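You operate a simulated robot arm through the tools that you are given. There is no shell and no other tool.

You are at the controls of a simulated robot arm. One attempt, no reset.

JOB
Zero the stem tube, then draw it out to the card's length and clamp it.
Fine: slacken the stem clamp knob, push the blue slide home till the display reads 150 mm, draw it out, and leave the knob tight.

Only the result counts: the job must be done as asked and must still hold three seconds after the hand-in. Knocking over, shifting, dropping, spilling or breaking anything else fails it.

ROBOT AND FRAMES
A 7-joint arm with a two-finger parallel gripper, fixed in place. Base frame: the origin is on the floor under the middle of its stand, x ahead of it, y to its left, z up; the work surface is at about z = 0.88. Lengths are in m, angles in rad, forces in N, time in s.
With the tool pointing down near the work surface it reaches from about 0.3 to 0.72 m from the base axis. Its first joint turns from -2.897 to 2.897 rad. Payload 1.57 kg.
Tool frame: the origin (TCP) lies between the finger pads and is the grasp point; the fingertips stand 0.03 m ahead of it; z points along the fingers, y is the line along which they close. The gripper opens to 0.08 m. The fingers are 0.017 m wide and 0.012 m thick; the gripper's body (0.04 by 0.082 m) begins 0.08 m behind the TCP.
Orientation is that of the tool frame in the base frame, as [roll, pitch, yaw] about the fixed x, y, z axes, in that order (R = Rz(yaw) Ry(pitch) Rx(roll)). With the fingers straight down and closing along the base's y, the tool's x points along the base's -x, its y along +y and its z along -z.

CONTROLS
- The arm moves only by the tool jog_arm. Its argument "steps" is a list of rows, each a list of 7 numbers: the turn, a rotation vector about the base's x, y, z in rad, then the shift along the base's x, y, z in m, then the opening, from 0 (shut) to 1 (fully open). In form: [[wx, wy, wz, x, y, z, grip], ...]. A call has 1 to 20 rows; each row shifts and turns the commanded pose from where the row before left it. A row lasts 0.2 s, in which the tool goes at most 0.05 m and 0.15 rad; a call with a longer step from one row to the next is refused whole, and so is a gripper value outside its range. A pose out of reach is approached as far as the arm can. The call stops where the force on the tool passes 50 N (or 10 N more than at its start, if that is more) or the arm is blocked; 0.2 s more then pass. Each finger travels about 0.072 m/s and halts on what it meets, pressing with about 39 N; the grip force reading is that of the motor and also rises with nothing between the fingers. The clock runs only during rows and for 0.2 s after the last one: add rows that do not move to give the fingers time. The reply holds the time, the measured pose of the TCP, the force on the tool along the base axes, the opening and the grip force, in the units named above and with some noise, with the torque about the TCP (base axes, N m) and any sound that the robot's microphone picked up.
- Cameras (640 x 400 px; columns grow to the right, rows downward): "scene" is fixed at [0.0503, 0.4987, 1.6154]; the picture's right is [-0.76, -0.65, 0.00], its down [-0.41, 0.48, -0.77] and it looks along [0.50, -0.59, -0.64] (base axes); focal length 361 px, centre (320, 200). "wrist" rides on the gripper at [0.072, -0.007, -0.122] in the tool frame; the picture's right is [0.09, 1.00, 0.00], its down [-0.84, 0.08, -0.54] and it looks along [-0.54, 0.05, 0.84] (tool axes); focal length 238 px, centre (320, 200). There is no depth. A picture from a camera that has moved, and an enlarged one, comes with that camera's place and axes in the base frame and with its lens.
- capture(camera): a new picture of that camera. It takes no simulated time.
- lift_body(by): slides the trunk up (or, below 0, down) by that many m; the arm rides with it, the base frame stays. It gives what a move gives, with no picture.
- zoom(camera, box): a new picture of the part [left, top, right, bottom] of that camera's present view, enlarged. It takes no simulated time.
- sign_off(): hands the job in; it is judged then, once.

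Nothing tells you positions but the pictures and the camera data. Unless the task says otherwise, let go and move clear before handing in.

The tools are called after "Emit:" by a JSON object that holds its "method" and its "body". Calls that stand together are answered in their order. jog_arm: Moves the arm, as the interface text tells. Its arguments: {"type":"object","properties":{"steps":{"type":"array"}},"required":["steps"]} The other tools are called the same way: lift_body (by) moves the trunk up or down; capture (camera) takes a picture; zoom (camera, box) takes an enlarged picture of a part of a camera's view; sign_off () hands the job in.

At the start:

```text
time: 0.0
eef_pos: [0.5508, 0.0573, 1.1791]
tcp_rot: [-3.141, -0.002, 3.141]
ft_force: [-0.3, 0.7, 0.4]
ft_torque: [-0.03, 0.01, 0.01]
opening: 0.0799
grasp_force: 0.0
trunk travel left (down, up): [-0.35, 0.13]
```

scene: 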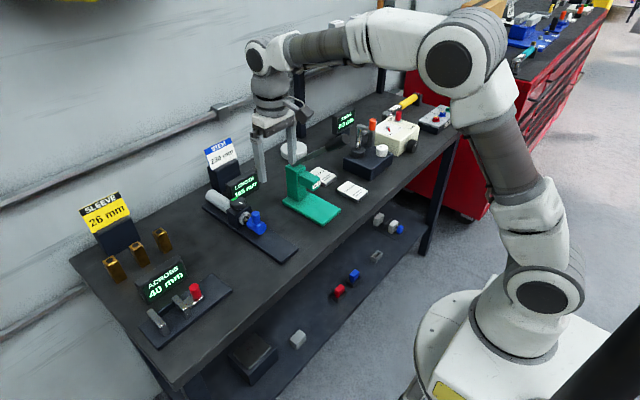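
wrist: 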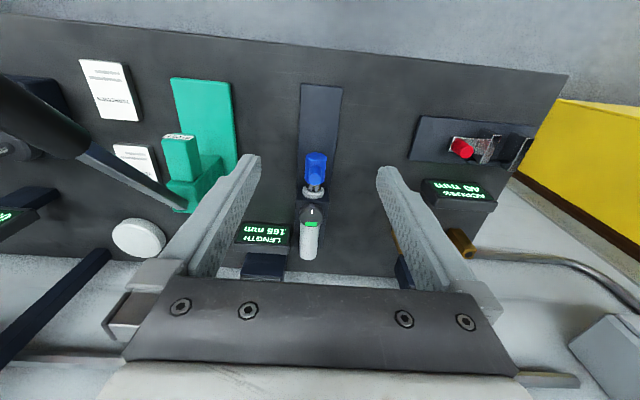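

I see a bench with a stem gauge (white tube, blue slide, dark knob), a "LENGTH" display reading about 165 mm and a "STEM" card. I'll zoom in on these before moving.

Emit:
{"method": "zoom", "body": {"camera": "scene", "box": [190, 130, 310, 270]}}

Emit:
{"method": "zoom", "body": {"camera": "wrist", "box": [220, 70, 380, 290]}}

Emit:
{"method": "zoom", "body": {"camera": "scene", "box": [195, 130, 265, 200]}}

```text
2.86 times, centred on (250, 200) of scene
camera zoom: at [0.0503, 0.4987, 1.6154], right [-0.76, -0.65, 0.0], down [-0.41, 0.48, -0.77], along [0.5, -0.59, -0.64], focal length 1031 px, centre (520, 200)
```

zoom: 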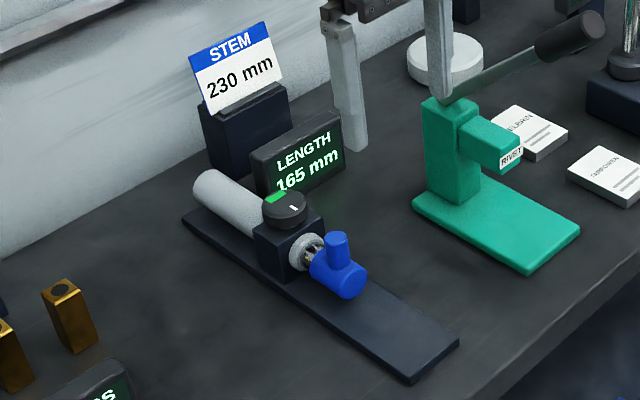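

```text
1.82 times, centred on (300, 180) of wrist
camera zoom: at [0.4782, 0.0513, 1.3012], right [-0.09, 1.0, 0.0], down [0.84, 0.08, 0.54], along [0.54, 0.05, -0.84], focal length 433 px, centre (356, 236)
```

zoom: 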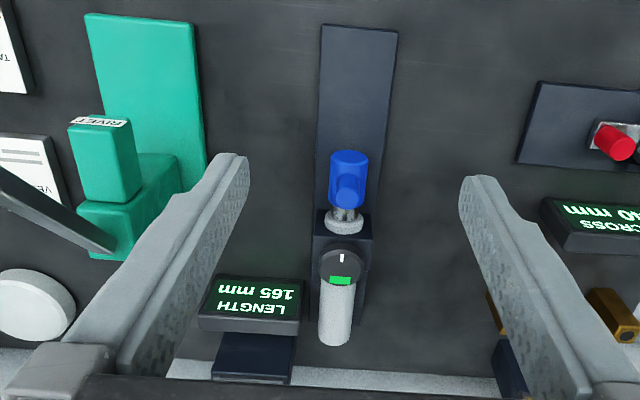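

```text
5.71 times, centred on (230, 165) of scene
camera zoom: at [0.0503, 0.4987, 1.6154], right [-0.76, -0.65, 0.0], down [-0.41, 0.48, -0.77], along [0.5, -0.59, -0.64], focal length 2062 px, centre (834, 400)
```

zoom: 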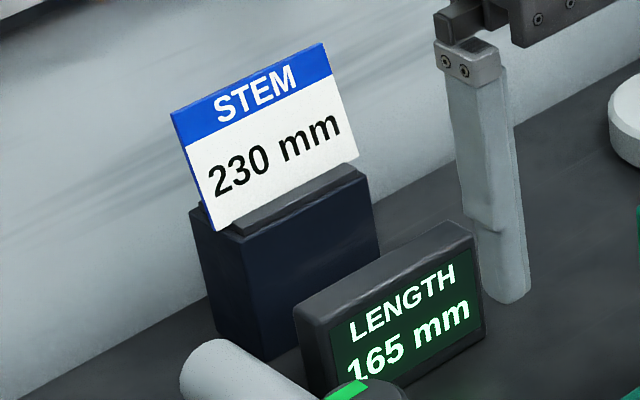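

The card asks for 230 mm and the display reads 165 mm, with the knob top near (0.72, 0.06, 0.975) and the blue post near (0.65, 0.06, 0.97). I'll look closer at the knob's marks.

Emit:
{"method": "zoom", "body": {"camera": "scene", "box": [220, 180, 270, 240]}}

Emit:
{"method": "zoom", "body": {"camera": "wrist", "box": [285, 140, 345, 270]}}

Emit:
{"method": "zoom", "body": {"camera": "wrist", "box": [295, 190, 330, 235]}}

```text
6.67 times, centred on (245, 210) of scene
camera zoom: at [0.0503, 0.4987, 1.6154], right [-0.76, -0.65, 0.0], down [-0.41, 0.48, -0.77], along [0.5, -0.59, -0.64], focal length 2406 px, centre (820, 133)
```

zoom: 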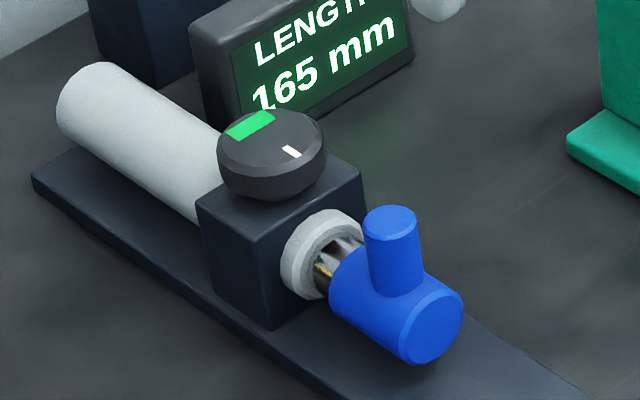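

```text
3.08 times, centred on (315, 205) of wrist
camera zoom: at [0.4782, 0.0513, 1.3012], right [-0.09, 1.0, 0.0], down [0.84, 0.08, 0.54], along [0.54, 0.05, -0.84], focal length 733 px, centre (335, 185)
```

zoom: 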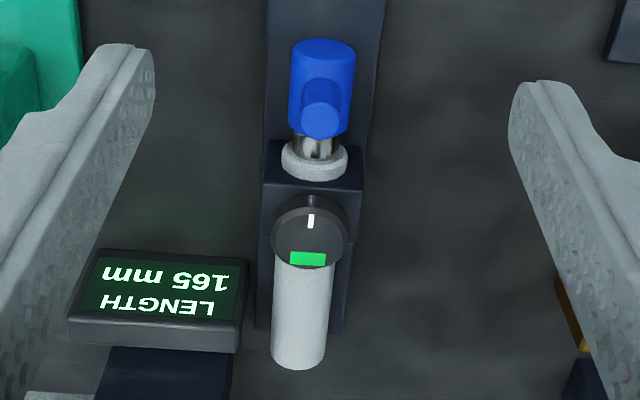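

```text
8.89 times, centred on (312, 212) of wrist
camera zoom: at [0.4782, 0.0513, 1.3012], right [-0.09, 1.0, 0.0], down [0.84, 0.08, 0.54], along [0.54, 0.05, -0.84], focal length 2119 px, centre (387, 89)
```

zoom: 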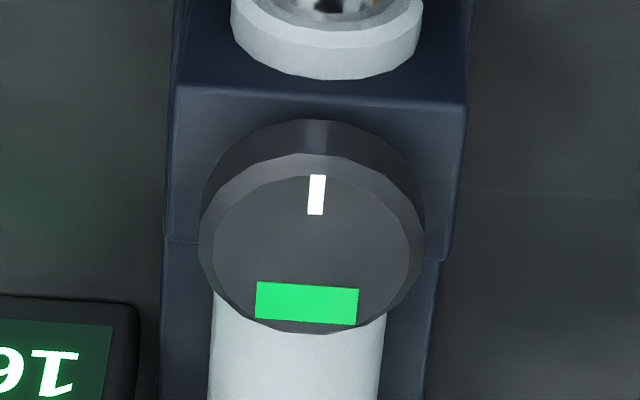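

The display sits on the −y side of the knob with the card behind it, so I have finger clearance at the knob. I'll move nearer with the tool pointing down to get a better fix on knob height and position.

Emit:
{"method": "jog_arm", "body": {"steps": [[0, 0, 0, 0.023, 0.001, -0.027, 1], [0, 0, 0, 0.023, 0.001, -0.027, 1], [0, 0, 0, 0.023, 0.001, -0.026, 1], [0, 0, 0, 0, 0, 0, 1]]}}

Emit:
{"method": "capture", "body": {"camera": "wrist"}}

Emit:
{"method": "capture", "body": {"camera": "scene"}}

```text
time: 1.0
eef_pos: [0.6201, 0.0595, 1.0987]
tcp_rot: [3.141, 0.0, 3.141]
ft_force: [0.6, 0.1, -0.8]
ft_torque: [0.04, -0.02, -0.01]
opening: 0.08
grasp_force: 0.0
trunk travel left (down, up): [-0.35, 0.13]
```

```text
taken
camera wrist: at [0.547, 0.0535, 1.2208], right [-0.09, 1.0, 0.0], down [0.84, 0.08, 0.54], along [0.54, 0.05, -0.84], focal length 238 px, centre (320, 200)
```

wrist: 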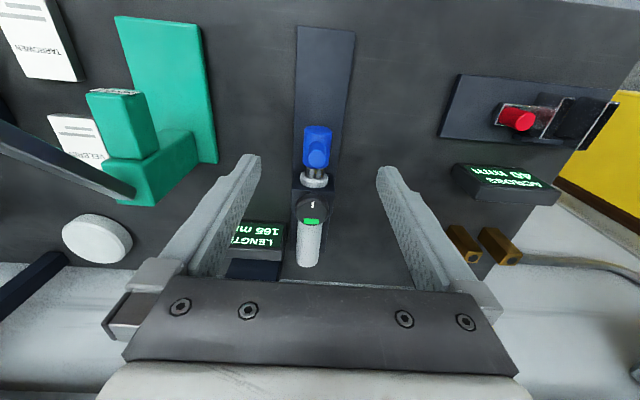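

```text
taken
```

scene: 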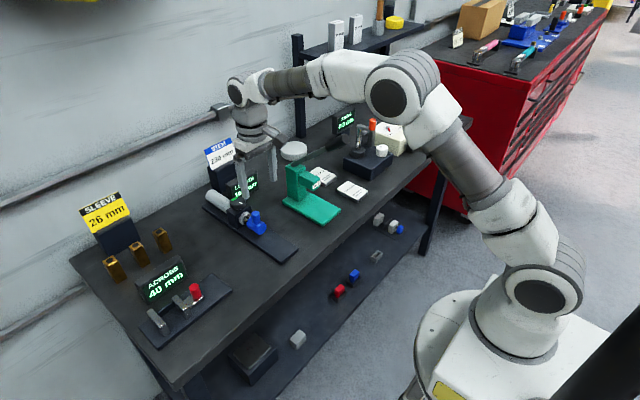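

The robot moved as commanded and the view is clear. I'll zoom on the knob and blue slide from here to refine their coordinates.

Emit:
{"method": "zoom", "body": {"camera": "wrist", "box": [280, 110, 350, 270]}}

Emit:
{"method": "zoom", "body": {"camera": "wrist", "box": [290, 180, 338, 240]}}

```text
2.50 times, centred on (315, 190) of wrist
camera zoom: at [0.547, 0.0535, 1.2208], right [-0.09, 1.0, 0.0], down [0.84, 0.08, 0.54], along [0.54, 0.05, -0.84], focal length 596 px, centre (332, 225)
```

zoom: 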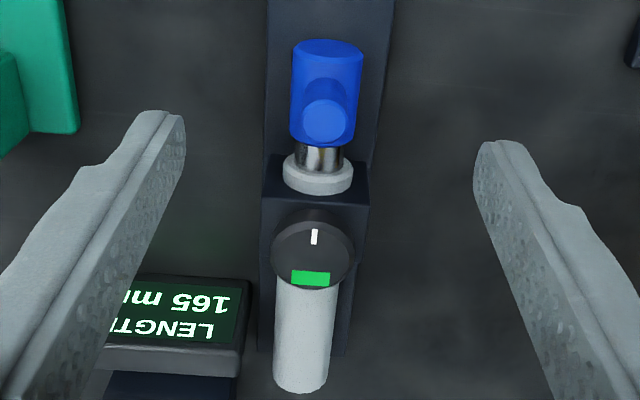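

```text
6.67 times, centred on (314, 210) of wrist
camera zoom: at [0.547, 0.0535, 1.2208], right [-0.09, 1.0, 0.0], down [0.84, 0.08, 0.54], along [0.54, 0.05, -0.84], focal length 1589 px, centre (360, 133)
```

zoom: 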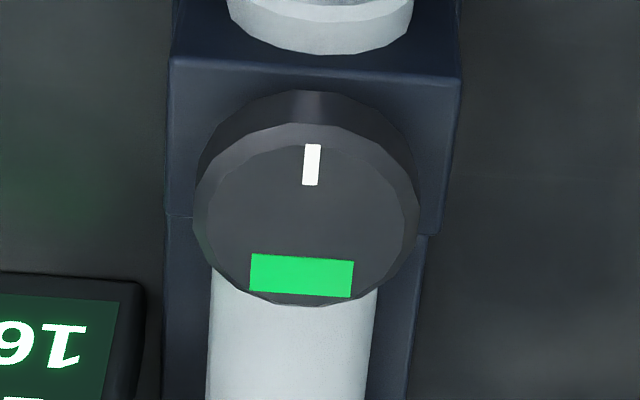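

Estimates of the knob top range over x 0.72–0.73 and z 0.968–0.98, so I need a better baseline. I'll move the tool forward over the knob at the same height, which also tests the reach.

Emit:
{"method": "jog_arm", "body": {"steps": [[0, 0, 0, 0.035, 0, 0, 1], [0, 0, 0, 0.035, 0, 0, 1], [0, 0, 0, 0.034, 0, 0, 1], [0, 0, 0, 0, 0, 0, 1]]}}

Emit:
{"method": "capture", "body": {"camera": "wrist"}}

Emit:
{"method": "zoom", "body": {"camera": "wrist", "box": [280, 70, 352, 190]}}

Emit:
{"method": "capture", "body": {"camera": "scene"}}

```text
time: 2.0
eef_pos: [0.7024, 0.0595, 1.0966]
tcp_rot: [3.141, -0.001, -3.141]
ft_force: [-0.7, -0.7, -0.5]
ft_torque: [0.0, 0.02, -0.02]
opening: 0.0801
grasp_force: 0.1
out of reach, approached as far as the arm can: row 3
trunk travel left (down, up): [-0.35, 0.13]
```

```text
taken
camera wrist: at [0.63, 0.0526, 1.2187], right [-0.09, 1.0, 0.0], down [0.84, 0.08, 0.54], along [0.54, 0.05, -0.84], focal length 238 px, centre (320, 200)
```

wrist: 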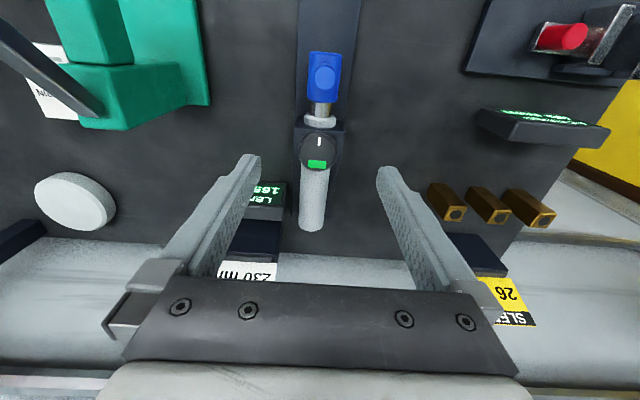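

```text
3.33 times, centred on (316, 130) of wrist
camera zoom: at [0.63, 0.0526, 1.2187], right [-0.09, 1.0, 0.0], down [0.84, 0.08, 0.54], along [0.54, 0.05, -0.84], focal length 794 px, centre (333, 433)
```

zoom: 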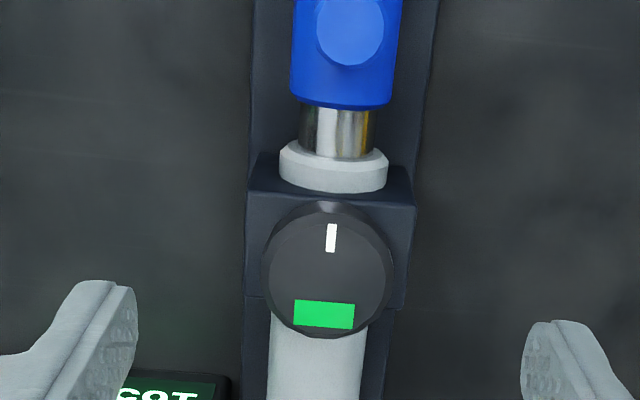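

```text
taken
```

scene: 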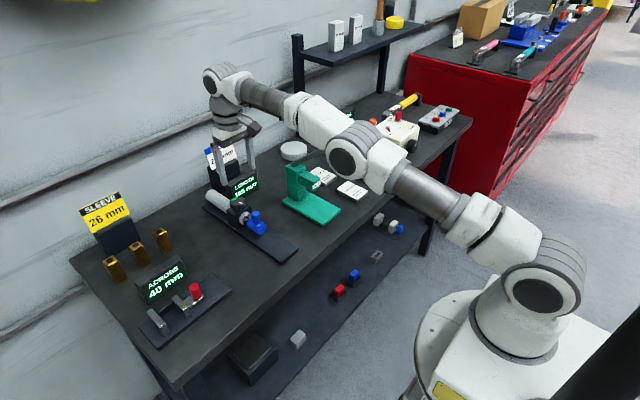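

The knob top resolves consistently to about (0.727, 0.060, 0.971), with a diameter of 43 mm and the block top near z 0.945. The blue post top is near (0.657, 0.060, 0.963). Reach stopped at x 0.702 at this height, so I'll go lower, still above the knob, and see whether the reach extends.

Emit:
{"method": "jog_arm", "body": {"steps": [[0, 0, 0, 0, 0, -0.03, 1], [0, 0, 0, 0, 0, -0.03, 1], [0, 0, 0, 0, 0, 0, 1]]}}

```text
time: 2.8
eef_pos: [0.7021, 0.061, 1.0378]
tcp_rot: [3.141, 0.001, -3.141]
ft_force: [-0.7, 0.3, 0.2]
ft_torque: [-0.01, 0.0, 0.02]
opening: 0.08
grasp_force: 0.0
trunk travel left (down, up): [-0.35, 0.13]
```

At z 1.038 I'll try stepping forward in small rows to see the reach limit.

Emit:
{"method": "jog_arm", "body": {"steps": [[0, 0, 0, 0.008, 0, 0, 1], [0, 0, 0, 0.008, 0, 0, 1], [0, 0, 0, 0.009, 0, 0, 1], [0, 0, 0, 0, 0, 0, 1]]}}

```text
time: 3.8
eef_pos: [0.7138, 0.0589, 1.0358]
tcp_rot: [3.141, -0.001, 3.141]
ft_force: [0.2, 0.7, -0.5]
ft_torque: [0.0, 0.01, -0.01]
opening: 0.0801
grasp_force: 0.1
out of reach, approached as far as the arm can: row 2, 3
trunk travel left (down, up): [-0.35, 0.13]
```

Reach at this height tops out at x 0.714, about 13 mm short of the knob, so a slight forward tilt of the tool will be needed. First I'll re-measure the knob and slide from this closer view.

Emit:
{"method": "capture", "body": {"camera": "wrist"}}

Emit:
{"method": "zoom", "body": {"camera": "wrist", "box": [270, 40, 370, 190]}}

Emit:
{"method": "zoom", "body": {"camera": "scene", "box": [195, 130, 295, 250]}}

```text
taken
camera wrist: at [0.6419, 0.0516, 1.1582], right [-0.09, 1.0, 0.0], down [0.84, 0.08, 0.54], along [0.54, 0.05, -0.84], focal length 238 px, centre (320, 200)
```

wrist: 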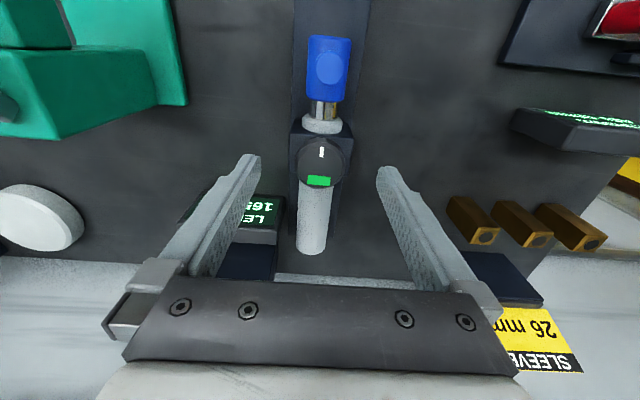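

```text
2.67 times, centred on (320, 115) of wrist
camera zoom: at [0.6419, 0.0516, 1.1582], right [-0.09, 1.0, 0.0], down [0.84, 0.08, 0.54], along [0.54, 0.05, -0.84], focal length 636 px, centre (320, 427)
```

zoom: 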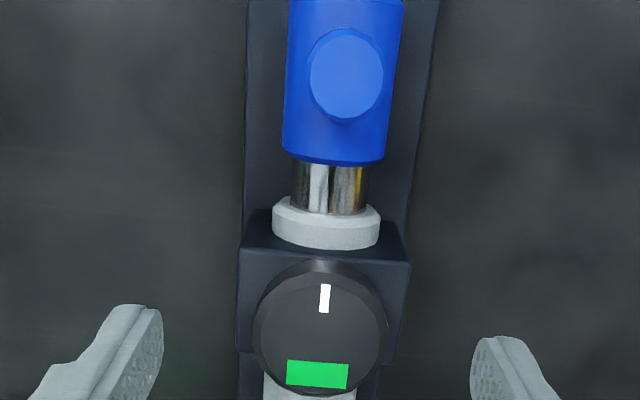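

```text
3.33 times, centred on (245, 190) of scene
camera zoom: at [0.0503, 0.4987, 1.6154], right [-0.76, -0.65, 0.0], down [-0.41, 0.48, -0.77], along [0.5, -0.59, -0.64], focal length 1203 px, centre (570, 233)
```

zoom: 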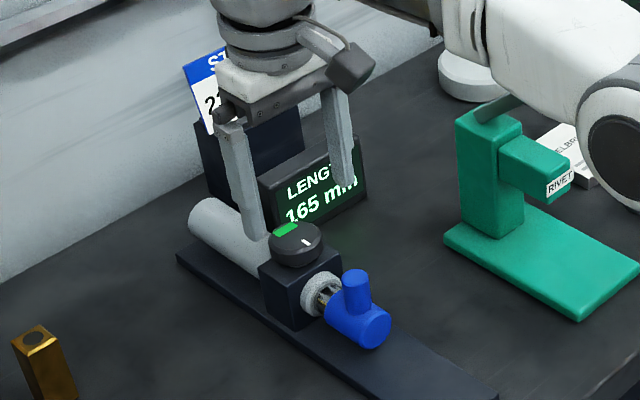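

The knob axis is confirmed at about (0.727, 0.060), top at z 0.972. I'll tilt the tool 0.14 rad so the tips reach forward, centre it over the knob and pre-rotate clockwise by 0.75 rad, staying above everything.

Emit:
{"method": "jog_arm", "body": {"steps": [[0, -0.14, 0, 0, 0, 0, 1], [0, 0, 0, 0.005, 0, 0, 1], [0, 0, 0, 0.005, 0.001, 0, 1], [0, 0, -0.125, 0, 0.0003, 0, 1], [0, 0, -0.125, 0, 0.0003, 0, 1], [0, 0, -0.125, 0.0001, 0.0003, 0, 1], [0, 0, -0.125, 0.0002, 0.0003, 0, 1], [0, 0, -0.125, 0.0003, 0.0003, 0, 1], [0, 0, -0.125, 0.0003, 0.0003, 0, 1], [0, 0, 0, 0, 0, 0, 1]]}}

Emit:
{"method": "capture", "body": {"camera": "wrist"}}

Emit:
{"method": "zoom", "body": {"camera": "scene", "box": [195, 130, 295, 250]}}

```text
time: 6.0
eef_pos: [0.7249, 0.0624, 1.0363]
tcp_rot: [3.141, 0.14, 2.392]
ft_force: [1.1, -0.3, 0.4]
ft_torque: [0.02, 0.0, 0.04]
opening: 0.0802
grasp_force: 0.1
trunk travel left (down, up): [-0.35, 0.13]
```

```text
taken
camera wrist: at [0.6553, 0.1174, 1.1465], right [0.61, 0.79, -0.01], down [0.6, -0.46, 0.65], along [0.51, -0.41, -0.76], focal length 238 px, centre (320, 200)
```

wrist: 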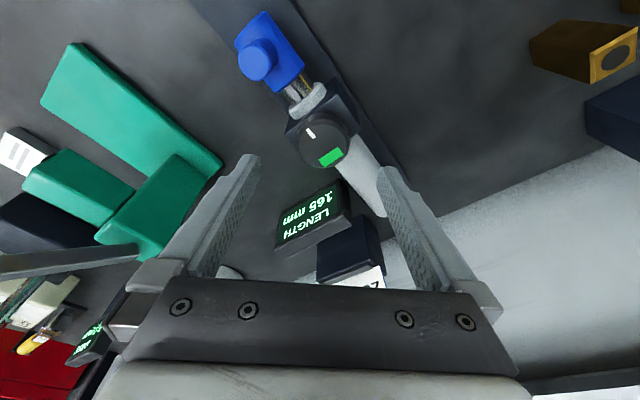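

```text
3.33 times, centred on (245, 190) of scene
camera zoom: at [0.0503, 0.4987, 1.6154], right [-0.76, -0.65, 0.0], down [-0.41, 0.48, -0.77], along [0.5, -0.59, -0.64], focal length 1203 px, centre (570, 233)
```

zoom: 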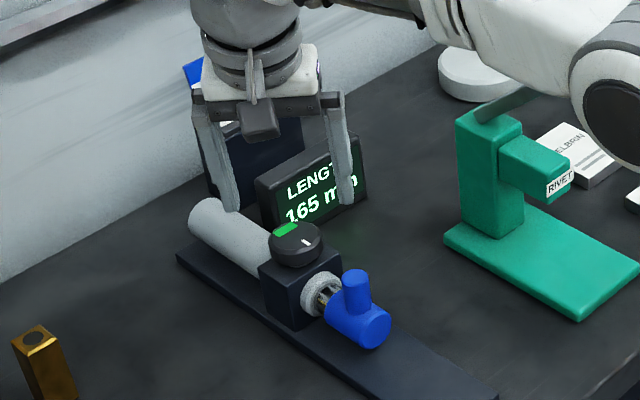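

The tool is centred over the knob with a −0.75 rad pre-rotation. Next I descend so the fingertips sit just above the block top, beside the knob.

Emit:
{"method": "jog_arm", "body": {"steps": [[0, 0, 0, 0, -0.0002, -0.018, 1], [0, 0, 0, 0, -0.0002, -0.018, 1], [0, 0, 0, 0, 0, -0.016, 1], [0, 0, 0, 0, 0, 0, 1]]}}

Emit:
{"method": "capture", "body": {"camera": "wrist"}}

Emit:
{"method": "zoom", "body": {"camera": "scene", "box": [205, 150, 275, 240]}}

```text
time: 7.0
eef_pos: [0.7261, 0.0634, 0.9842]
tcp_rot: [3.141, 0.141, 2.391]
ft_force: [0.2, -0.2, 0.1]
ft_torque: [0.0, -0.05, -0.04]
opening: 0.0802
grasp_force: 0.0
trunk travel left (down, up): [-0.35, 0.13]
```

```text
taken
camera wrist: at [0.655, 0.1177, 1.0942], right [0.61, 0.79, -0.01], down [0.6, -0.46, 0.65], along [0.51, -0.41, -0.76], focal length 238 px, centre (320, 200)
```

wrist: 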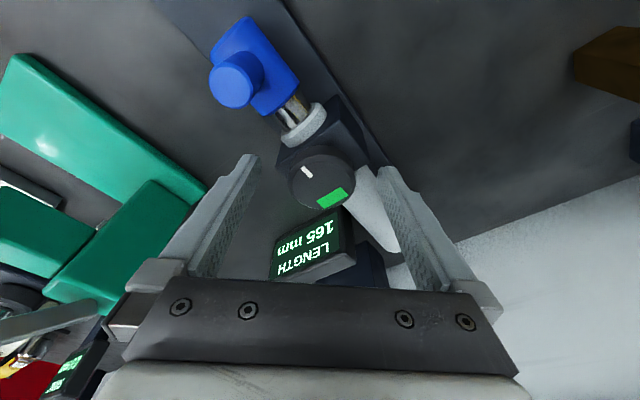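

```text
4.44 times, centred on (240, 195) of scene
camera zoom: at [0.0503, 0.4987, 1.6154], right [-0.76, -0.65, 0.0], down [-0.41, 0.48, -0.77], along [0.5, -0.59, -0.64], focal length 1604 px, centre (676, 222)
```

zoom: 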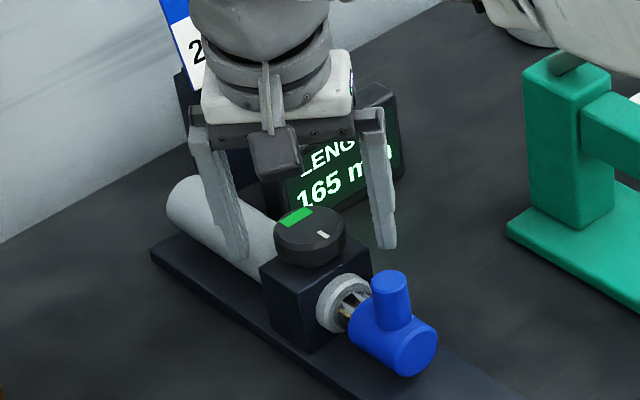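

The fingers straddle the knob with its sides in line. I'll close on it without moving.

Emit:
{"method": "jog_arm", "body": {"steps": [[0, 0, 0, 0, 0, 0, 0.6], [0, 0, 0, 0, 0, 0, 0.4], [0, 0, 0, 0, 0, 0, 0], [0, 0, 0, 0, 0, 0, 0]]}}

Emit:
{"method": "zoom", "body": {"camera": "scene", "box": [205, 150, 275, 240]}}

Emit:
{"method": "capture", "body": {"camera": "wrist"}}

```text
time: 8.0
eef_pos: [0.7258, 0.0641, 0.9838]
tcp_rot: [3.139, 0.142, 2.393]
ft_force: [8.6, 6.3, -2.6]
ft_torque: [0.19, -0.66, 0.01]
opening: 0.0441
grasp_force: 45.1
trunk travel left (down, up): [-0.35, 0.13]
```

```text
4.44 times, centred on (240, 195) of scene
camera zoom: at [0.0503, 0.4987, 1.6154], right [-0.76, -0.65, 0.0], down [-0.41, 0.48, -0.77], along [0.5, -0.59, -0.64], focal length 1604 px, centre (676, 222)
```

zoom: 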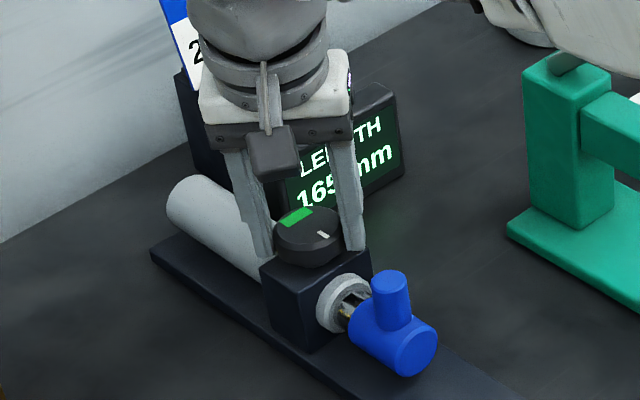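

```text
taken
camera wrist: at [0.6558, 0.1186, 1.0944], right [0.61, 0.79, -0.01], down [0.6, -0.46, 0.65], along [0.51, -0.41, -0.76], focal length 238 px, centre (320, 200)
```

wrist: 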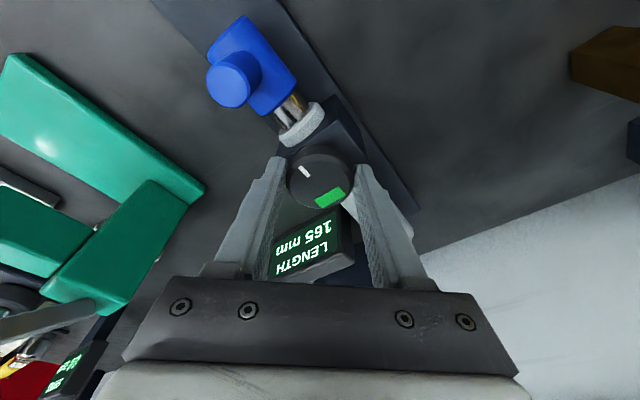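

The knob is gripped (opening 44 mm). I'll try a small counter-clockwise turn of 0.2 rad and watch the torque and the knob's mark.

Emit:
{"method": "jog_arm", "body": {"steps": [[0, 0, 0.07, 0, 0, 0, 0], [0, 0, 0.07, 0, -0.0002, 0, 0], [0, 0, 0.06, 0, -0.0002, 0, 0]]}}

Emit:
{"method": "capture", "body": {"camera": "wrist"}}

Emit:
{"method": "zoom", "body": {"camera": "scene", "box": [205, 150, 275, 240]}}

```text
time: 8.8
eef_pos: [0.7249, 0.063, 0.9841]
tcp_rot: [3.14, 0.138, 2.594]
ft_force: [8.7, 12.3, 4.1]
ft_torque: [0.02, 0.24, 0.01]
opening: 0.0438
grasp_force: 44.9
trunk travel left (down, up): [-0.35, 0.13]
```

```text
taken
camera wrist: at [0.6456, 0.1028, 1.0945], right [0.44, 0.9, -0.01], down [0.68, -0.33, 0.65], along [0.58, -0.3, -0.76], focal length 238 px, centre (320, 200)
```

wrist: 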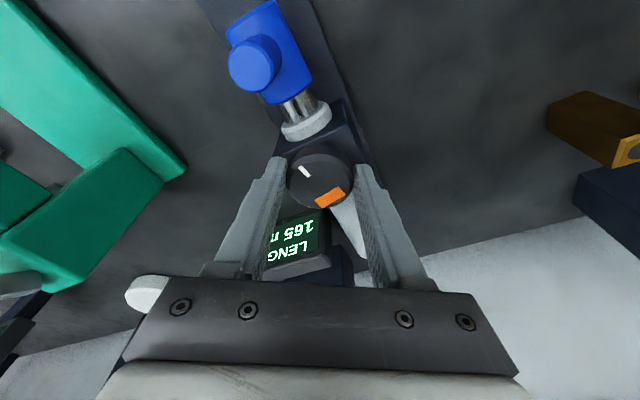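

```text
4.44 times, centred on (240, 195) of scene
camera zoom: at [0.0503, 0.4987, 1.6154], right [-0.76, -0.65, 0.0], down [-0.41, 0.48, -0.77], along [0.5, -0.59, -0.64], focal length 1604 px, centre (676, 222)
```

zoom: 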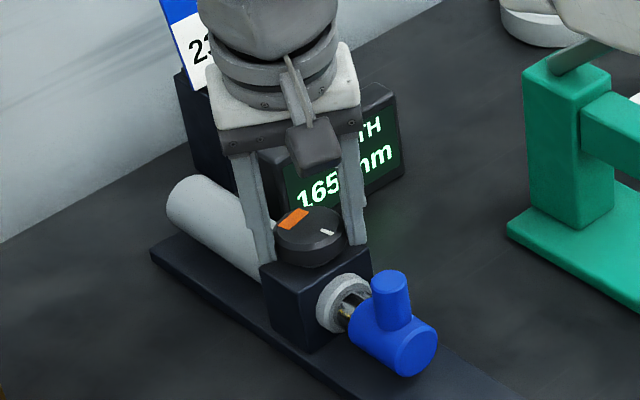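

Counter-clockwise works: the knob followed the gripper and its lamp went from green to orange. I'll continue turning in the same direction, easing the side load a little.

Emit:
{"method": "jog_arm", "body": {"steps": [[0, 0, 0.08, 0.0002, 0.0003, 0, 0], [0, 0, 0.08, 0.0002, 0.0003, 0, 0], [0, 0, 0.08, 0, 0, 0, 0], [0, 0, 0.08, 0, 0, 0, 0], [0, 0, 0.08, 0, -0.0002, 0, 0]]}}

Emit:
{"method": "capture", "body": {"camera": "wrist"}}

Emit:
{"method": "zoom", "body": {"camera": "scene", "box": [205, 150, 275, 240]}}

```text
time: 10.0
eef_pos: [0.7246, 0.0614, 0.9833]
tcp_rot: [-3.141, 0.139, 2.993]
ft_force: [-6.6, 1.0, 4.8]
ft_torque: [0.13, 0.15, -0.07]
opening: 0.044
grasp_force: 45.2
trunk travel left (down, up): [-0.35, 0.13]
```

```text
taken
camera wrist: at [0.6357, 0.0674, 1.0946], right [0.06, 1.0, -0.02], down [0.76, -0.03, 0.65], along [0.65, -0.05, -0.76], focal length 238 px, centre (320, 200)
```

wrist: 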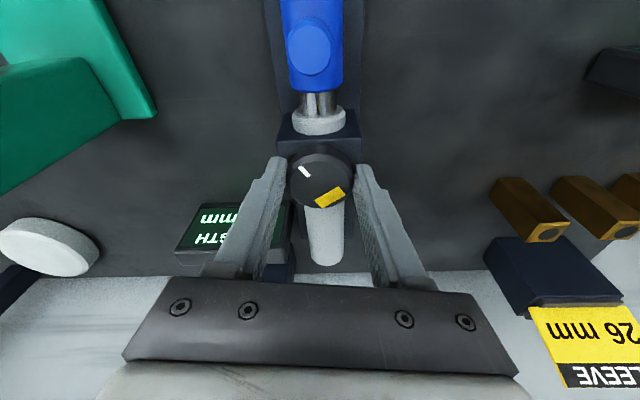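

```text
4.44 times, centred on (240, 195) of scene
camera zoom: at [0.0503, 0.4987, 1.6154], right [-0.76, -0.65, 0.0], down [-0.41, 0.48, -0.77], along [0.5, -0.59, -0.64], focal length 1604 px, centre (676, 222)
```

zoom: 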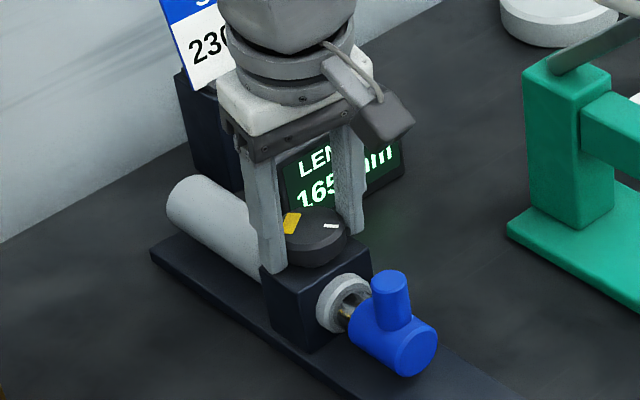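

The lamp is now yellow after about 0.6 rad, so loosening is progressive. I'll keep turning and check again.

Emit:
{"method": "jog_arm", "body": {"steps": [[0, 0, 0.08, -0.0003, -0.0002, 0, 0], [0, 0, 0.08, 0, -0.0003, 0, 0], [0, 0, 0.08, 0, -0.0003, 0, 0], [0, 0, 0.08, 0, -0.0003, 0, 0], [0, 0, 0.08, 0, -0.0003, 0, 0], [0, 0, 0.08, 0, -0.0003, 0, 0]]}}

Emit:
{"method": "capture", "body": {"camera": "wrist"}}

Emit:
{"method": "zoom", "body": {"camera": "scene", "box": [205, 150, 275, 240]}}

```text
time: 11.4
eef_pos: [0.7238, 0.0587, 0.9841]
tcp_rot: [-3.141, 0.14, -2.812]
ft_force: [-4.3, -10.0, -1.8]
ft_torque: [-0.31, 0.26, -0.06]
opening: 0.0437
grasp_force: 44.9
trunk travel left (down, up): [-0.35, 0.13]
```

```text
taken
camera wrist: at [0.6427, 0.0233, 1.0945], right [-0.41, 0.91, -0.01], down [0.69, 0.32, 0.65], along [0.6, 0.26, -0.76], focal length 238 px, centre (320, 200)
```

wrist: 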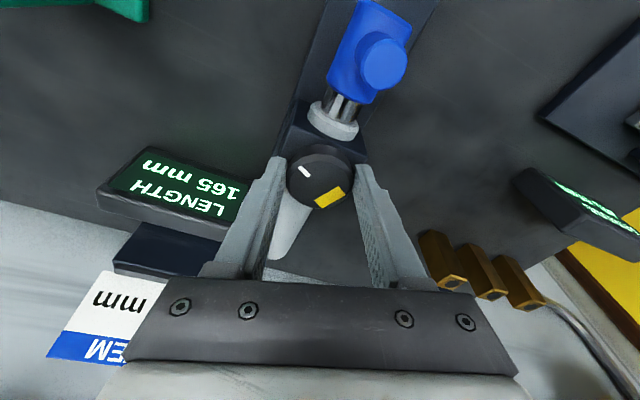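

```text
4.44 times, centred on (240, 195) of scene
camera zoom: at [0.0503, 0.4987, 1.6154], right [-0.76, -0.65, 0.0], down [-0.41, 0.48, -0.77], along [0.5, -0.59, -0.64], focal length 1604 px, centre (676, 222)
```

zoom: 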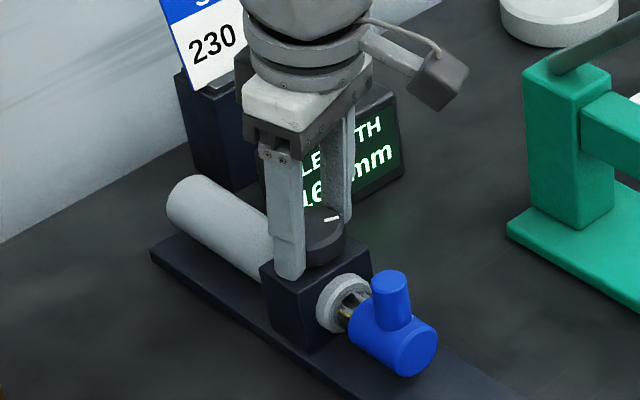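

The lamp is still yellow at about 1.08 rad with almost no torque. I'll turn a further 0.4 rad to be well slack.

Emit:
{"method": "jog_arm", "body": {"steps": [[0, 0, 0.08, -0.0002, -0.0004, 0, 0], [0, 0, 0.08, 0.0001, -0.0003, 0, 0], [0, 0, 0.08, 0.0001, -0.0002, 0, 0], [0, 0, 0.08, 0.0002, -0.0002, 0, 0], [0, 0, 0.08, 0.0002, -0.0002, 0, 0]]}}

Emit:
{"method": "capture", "body": {"camera": "wrist"}}

```text
time: 12.6
eef_pos: [0.7262, 0.0568, 0.9833]
tcp_rot: [-3.14, 0.139, -2.414]
ft_force: [1.1, -16.2, -3.9]
ft_torque: [-0.73, 0.39, -0.08]
opening: 0.0439
grasp_force: 44.9
trunk travel left (down, up): [-0.35, 0.13]
```

```text
taken
camera wrist: at [0.6638, -0.0076, 1.0945], right [-0.73, 0.68, -0.01], down [0.51, 0.56, 0.65], along [0.45, 0.47, -0.76], focal length 238 px, centre (320, 200)
```

wrist: 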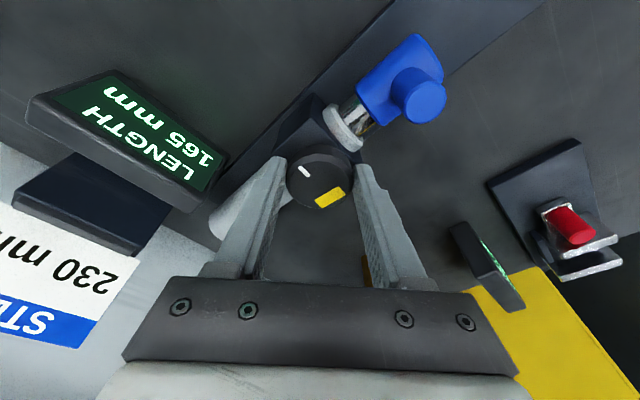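

The knob has been turned about 1.48 rad with the lamp steadily yellow. I'll let go, rise clear and look at the knob and display.

Emit:
{"method": "jog_arm", "body": {"steps": [[0, 0, 0, 0, 0, 0, 0.8], [0, 0, 0, 0, 0, 0, 0.9], [0, 0, 0, 0, 0, 0, 0.9], [0, 0, 0, 0, 0, 0.02, 0.9], [0, 0, 0, 0, 0, 0.03, 0.9], [0, 0, 0, 0, 0, 0.03, 0.9], [0, 0, 0, 0, 0, 0, 0.9]]}}

Emit:
{"method": "zoom", "body": {"camera": "scene", "box": [195, 130, 295, 250]}}

Emit:
{"method": "capture", "body": {"camera": "wrist"}}

```text
time: 14.2
eef_pos: [0.7258, 0.0594, 1.0655]
tcp_rot: [3.141, 0.14, -2.412]
ft_force: [-0.4, -0.6, -0.1]
ft_torque: [-0.02, 0.01, 0.02]
opening: 0.072
grasp_force: 0.1
trunk travel left (down, up): [-0.35, 0.13]
```

```text
3.33 times, centred on (245, 190) of scene
camera zoom: at [0.0503, 0.4987, 1.6154], right [-0.76, -0.65, 0.0], down [-0.41, 0.48, -0.77], along [0.5, -0.59, -0.64], focal length 1203 px, centre (570, 233)
```

zoom: 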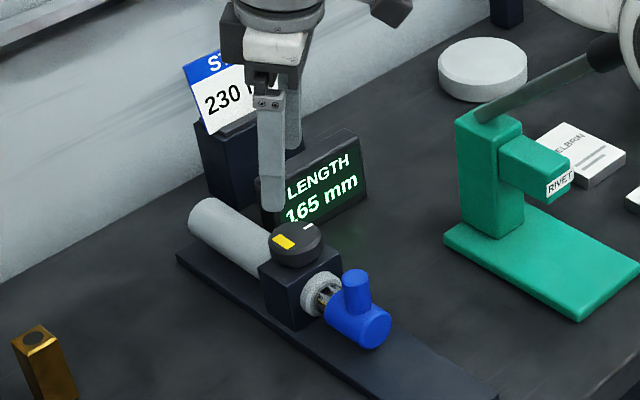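

```text
taken
camera wrist: at [0.664, -0.0052, 1.1759], right [-0.73, 0.68, -0.01], down [0.51, 0.56, 0.65], along [0.45, 0.47, -0.76], focal length 238 px, centre (320, 200)
```

wrist: 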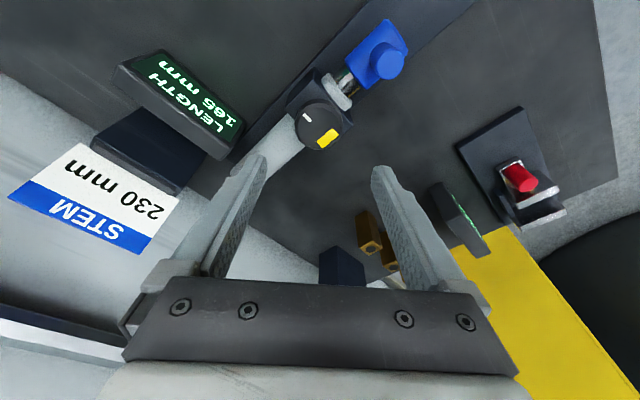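

The display is clear at 165 mm and the knob sits at its slack position. I'll square the tool up again and move above the blue post.

Emit:
{"method": "jog_arm", "body": {"steps": [[0, 0, -0.1215, -0.011, 0, 0, 0.9], [0, 0, -0.1215, -0.011, 0, 0, 0.9], [0, 0, -0.1215, -0.011, 0, 0, 0.9], [0, 0, -0.1215, -0.011, 0, 0, 0.9], [0, 0, -0.1215, -0.011, 0, 0, 0.9], [0, 0, -0.1215, -0.011, 0, 0, 0.9], [0, 0.14, 0, -0.0048, 0.0003, 0, 0.75], [0, 0, 0, 0, 0, -0.02, 0.75], [0, 0, 0, 0, 0, 0, 0.75]]}}

Emit:
{"method": "capture", "body": {"camera": "wrist"}}

Emit:
{"method": "zoom", "body": {"camera": "scene", "box": [195, 130, 295, 250]}}

```text
time: 16.2
eef_pos: [0.6551, 0.0572, 1.0443]
tcp_rot: [-3.14, 0.0, -3.141]
ft_force: [0.5, 0.2, -0.2]
ft_torque: [-0.03, -0.02, 0.01]
opening: 0.06
grasp_force: 0.1
trunk travel left (down, up): [-0.35, 0.13]
```

```text
taken
camera wrist: at [0.582, 0.0519, 1.1654], right [-0.09, 1.0, 0.0], down [0.84, 0.08, 0.54], along [0.54, 0.05, -0.84], focal length 238 px, centre (320, 200)
```

wrist: 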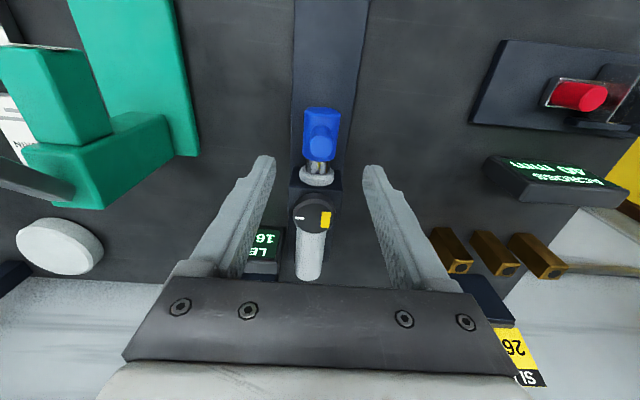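

```text
3.33 times, centred on (245, 190) of scene
camera zoom: at [0.0503, 0.4987, 1.6154], right [-0.76, -0.65, 0.0], down [-0.41, 0.48, -0.77], along [0.5, -0.59, -0.64], focal length 1203 px, centre (570, 233)
```

zoom: 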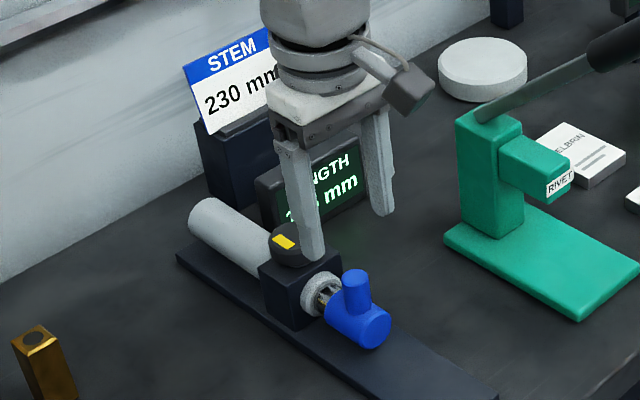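

The tool is square and above the post. I'll descend to z ≈ 0.968 with fingers either side of the post, stopping just above the blue barrel.

Emit:
{"method": "jog_arm", "body": {"steps": [[0, 0, 0, 0, 0.0015, -0.03, 0.75], [0, 0, 0, 0, 0, -0.03, 0.75], [0, 0, 0, 0, 0, -0.014, 0.75], [0, 0, 0, 0, 0, 0, 0.75]]}}

Emit:
{"method": "zoom", "body": {"camera": "scene", "box": [205, 150, 285, 250]}}

Emit:
{"method": "capture", "body": {"camera": "wrist"}}

```text
time: 17.2
eef_pos: [0.6541, 0.0606, 0.9707]
tcp_rot: [3.141, 0.0, -3.141]
ft_force: [0.5, 0.1, 0.0]
ft_torque: [-0.02, 0.0, 0.01]
opening: 0.0602
grasp_force: 0.0
trunk travel left (down, up): [-0.35, 0.13]
```

```text
4.00 times, centred on (245, 200) of scene
camera zoom: at [0.0503, 0.4987, 1.6154], right [-0.76, -0.65, 0.0], down [-0.41, 0.48, -0.77], along [0.5, -0.59, -0.64], focal length 1444 px, centre (620, 200)
```

zoom: 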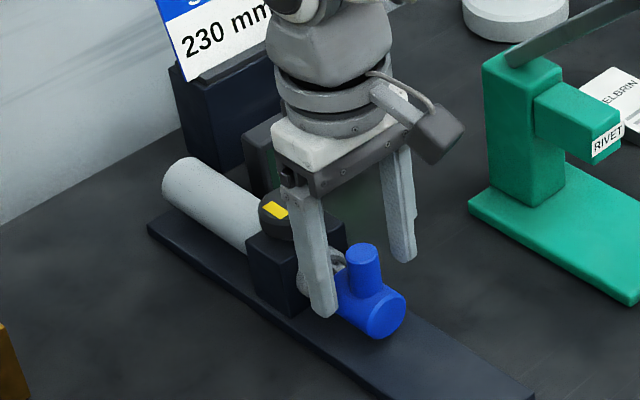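

```text
taken
camera wrist: at [0.5819, 0.0538, 1.0923], right [-0.09, 1.0, 0.0], down [0.84, 0.08, 0.54], along [0.54, 0.05, -0.84], focal length 238 px, centre (320, 200)
```

wrist: 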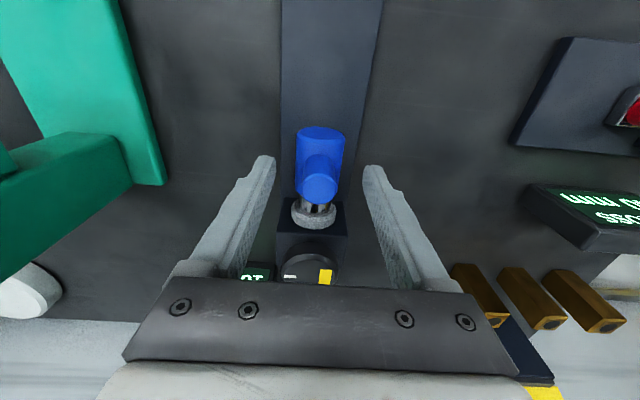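

The post is centred between the fingers. I'll close on it.

Emit:
{"method": "jog_arm", "body": {"steps": [[0, 0, 0, 0, 0, -0.001, 0.4], [0, 0, 0, 0, 0, 0, 0.2], [0, 0, 0, 0, 0, 0, 0], [0, 0, 0, 0, 0, 0, 0]]}}

Emit:
{"method": "zoom", "body": {"camera": "scene", "box": [205, 150, 285, 250]}}

```text
time: 18.2
eef_pos: [0.6543, 0.0597, 0.9696]
tcp_rot: [3.14, 0.0, -3.141]
ft_force: [-0.1, -5.4, -0.9]
ft_torque: [0.39, 0.01, -0.05]
opening: 0.0217
grasp_force: 34.7
trunk travel left (down, up): [-0.35, 0.13]
```

```text
4.00 times, centred on (245, 200) of scene
camera zoom: at [0.0503, 0.4987, 1.6154], right [-0.76, -0.65, 0.0], down [-0.41, 0.48, -0.77], along [0.5, -0.59, -0.64], focal length 1444 px, centre (620, 200)
```

zoom: 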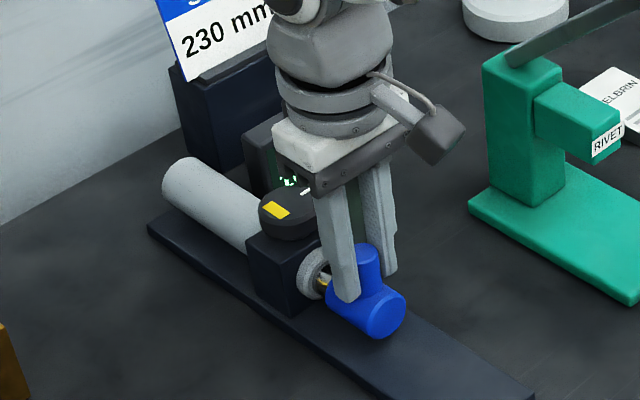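

The post is gripped (opening 22 mm). Now I push it home in +x slowly, watching the force.

Emit:
{"method": "jog_arm", "body": {"steps": [[0, 0, 0, 0.003, 0, 0, 0], [0, 0, 0, 0.003, 0, 0, 0], [0, 0, 0, 0.003, 0, 0, 0], [0, 0, 0, 0.003, 0, 0, 0]]}}

Emit:
{"method": "capture", "body": {"camera": "wrist"}}

Emit:
{"method": "zoom", "body": {"camera": "scene", "box": [205, 150, 285, 250]}}

```text
time: 19.2
eef_pos: [0.6666, 0.06, 0.9695]
tcp_rot: [-3.14, 0.0, -3.14]
ft_force: [-0.6, -5.6, 3.8]
ft_torque: [-0.53, 0.68, -0.1]
opening: 0.0213
grasp_force: 34.8
trunk travel left (down, up): [-0.35, 0.13]
```

```text
taken
camera wrist: at [0.5942, 0.0531, 1.0913], right [-0.09, 1.0, 0.0], down [0.84, 0.08, 0.54], along [0.54, 0.05, -0.84], focal length 238 px, centre (320, 200)
```

wrist: 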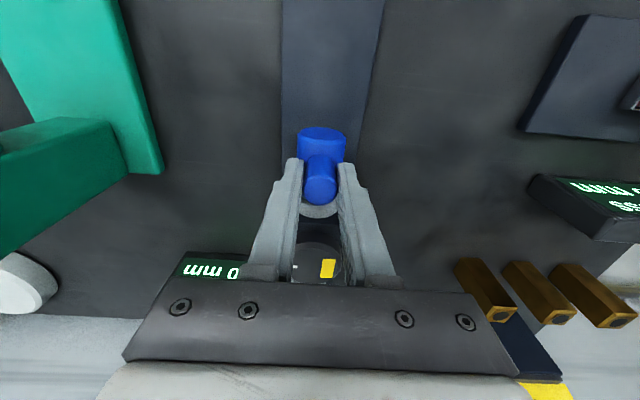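

```text
4.00 times, centred on (245, 200) of scene
camera zoom: at [0.0503, 0.4987, 1.6154], right [-0.76, -0.65, 0.0], down [-0.41, 0.48, -0.77], along [0.5, -0.59, -0.64], focal length 1444 px, centre (620, 200)
```

zoom: 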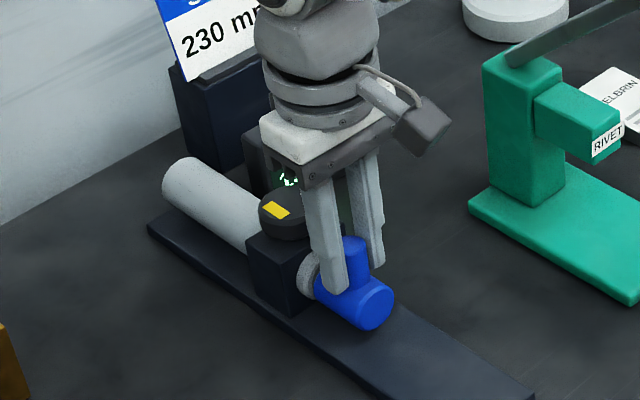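

The slide moved freely by about 12 mm, and the display peeks past the fingers in the wrist view. I'll zoom to read it.

Emit:
{"method": "zoom", "body": {"camera": "wrist", "box": [160, 230, 300, 310]}}

Emit:
{"method": "zoom", "body": {"camera": "scene", "box": [225, 170, 275, 230]}}

```text
4.57 times, centred on (230, 270) of wrist
camera zoom: at [0.5942, 0.0531, 1.0913], right [-0.09, 1.0, 0.0], down [0.84, 0.08, 0.54], along [0.54, 0.05, -0.84], focal length 1090 px, centre (731, -120)
```

zoom: 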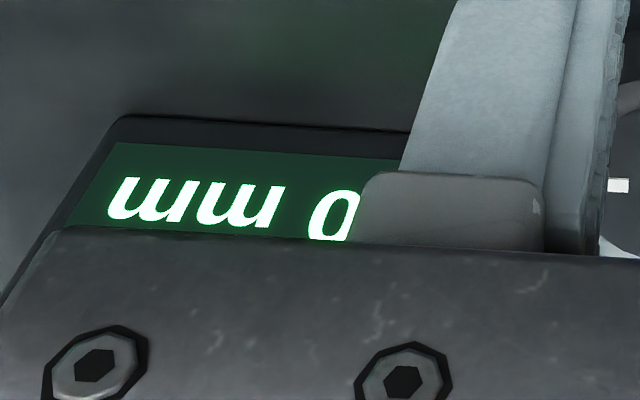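

```text
6.67 times, centred on (250, 200) of scene
camera zoom: at [0.0503, 0.4987, 1.6154], right [-0.76, -0.65, 0.0], down [-0.41, 0.48, -0.77], along [0.5, -0.59, -0.64], focal length 2406 px, centre (787, 200)
```

zoom: 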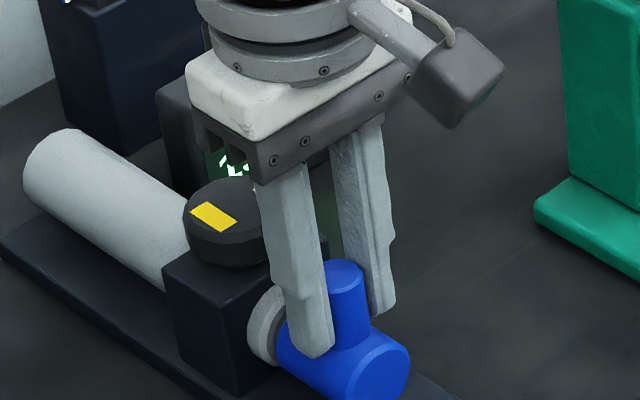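

The slide is near home; the last digit is partly hidden. I'll push on gently in 1 mm rows and watch for the stop.

Emit:
{"method": "jog_arm", "body": {"steps": [[0, 0, 0, 0.001, 0, 0, 0], [0, 0, 0, 0.001, 0, 0, 0], [0, 0, 0, 0.001, 0, 0, 0]]}}

Emit:
{"method": "zoom", "body": {"camera": "wrist", "box": [160, 230, 300, 310]}}

```text
time: 20.0
eef_pos: [0.6693, 0.0609, 0.9689]
tcp_rot: [3.141, 0.001, 3.141]
ft_force: [-8.5, -7.4, 4.1]
ft_torque: [-0.66, -0.67, 0.04]
opening: 0.0213
grasp_force: 34.6
trunk travel left (down, up): [-0.35, 0.13]
```

```text
4.57 times, centred on (230, 270) of wrist
camera zoom: at [0.5967, 0.0532, 1.0913], right [-0.09, 1.0, 0.0], down [0.84, 0.08, 0.54], along [0.54, 0.05, -0.84], focal length 1090 px, centre (731, -120)
```

zoom: 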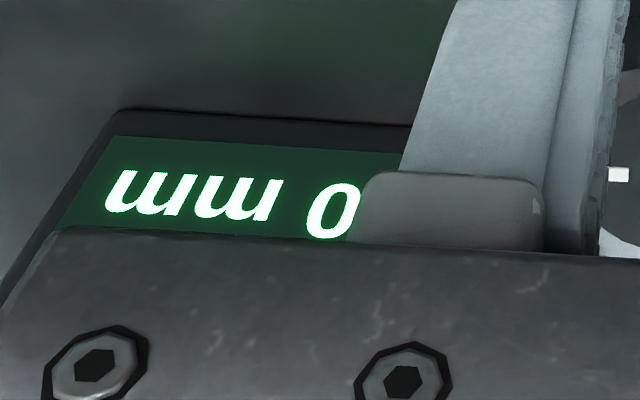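

The display's last digit is 0 and resistance is building (−8.5 N). I'll press another 2 mm to be sure it's fully home, then read again.

Emit:
{"method": "jog_arm", "body": {"steps": [[0, 0, 0, 0.001, 0, 0, 0], [0, 0, 0, 0.001, 0, 0, 0], [0, 0, 0, 0, 0, 0, 0]]}}

Emit:
{"method": "zoom", "body": {"camera": "wrist", "box": [160, 230, 300, 310]}}

Emit:
{"method": "zoom", "body": {"camera": "scene", "box": [215, 160, 275, 240]}}

```text
time: 20.8
eef_pos: [0.6703, 0.06, 0.9699]
tcp_rot: [3.141, -0.004, -3.14]
ft_force: [-20.9, -4.3, 5.6]
ft_torque: [-0.62, 0.63, 0.04]
opening: 0.0215
grasp_force: 34.4
trunk travel left (down, up): [-0.35, 0.13]
```

```text
4.57 times, centred on (230, 270) of wrist
camera zoom: at [0.5975, 0.0531, 1.0915], right [-0.09, 1.0, 0.0], down [0.84, 0.08, 0.54], along [0.54, 0.05, -0.84], focal length 1090 px, centre (731, -120)
```

zoom: 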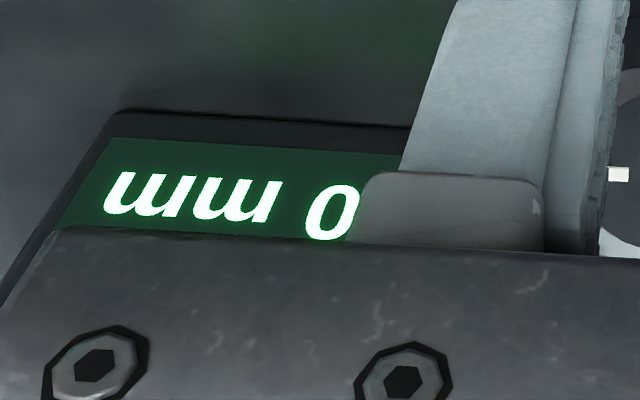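

```text
5.00 times, centred on (245, 200) of scene
camera zoom: at [0.0503, 0.4987, 1.6154], right [-0.76, -0.65, 0.0], down [-0.41, 0.48, -0.77], along [0.5, -0.59, -0.64], focal length 1804 px, centre (695, 200)
```

zoom: 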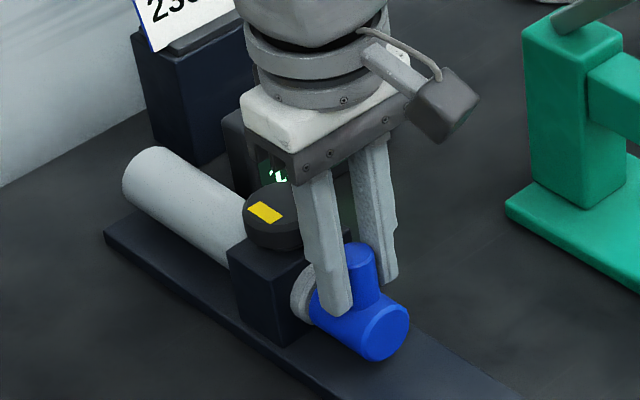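

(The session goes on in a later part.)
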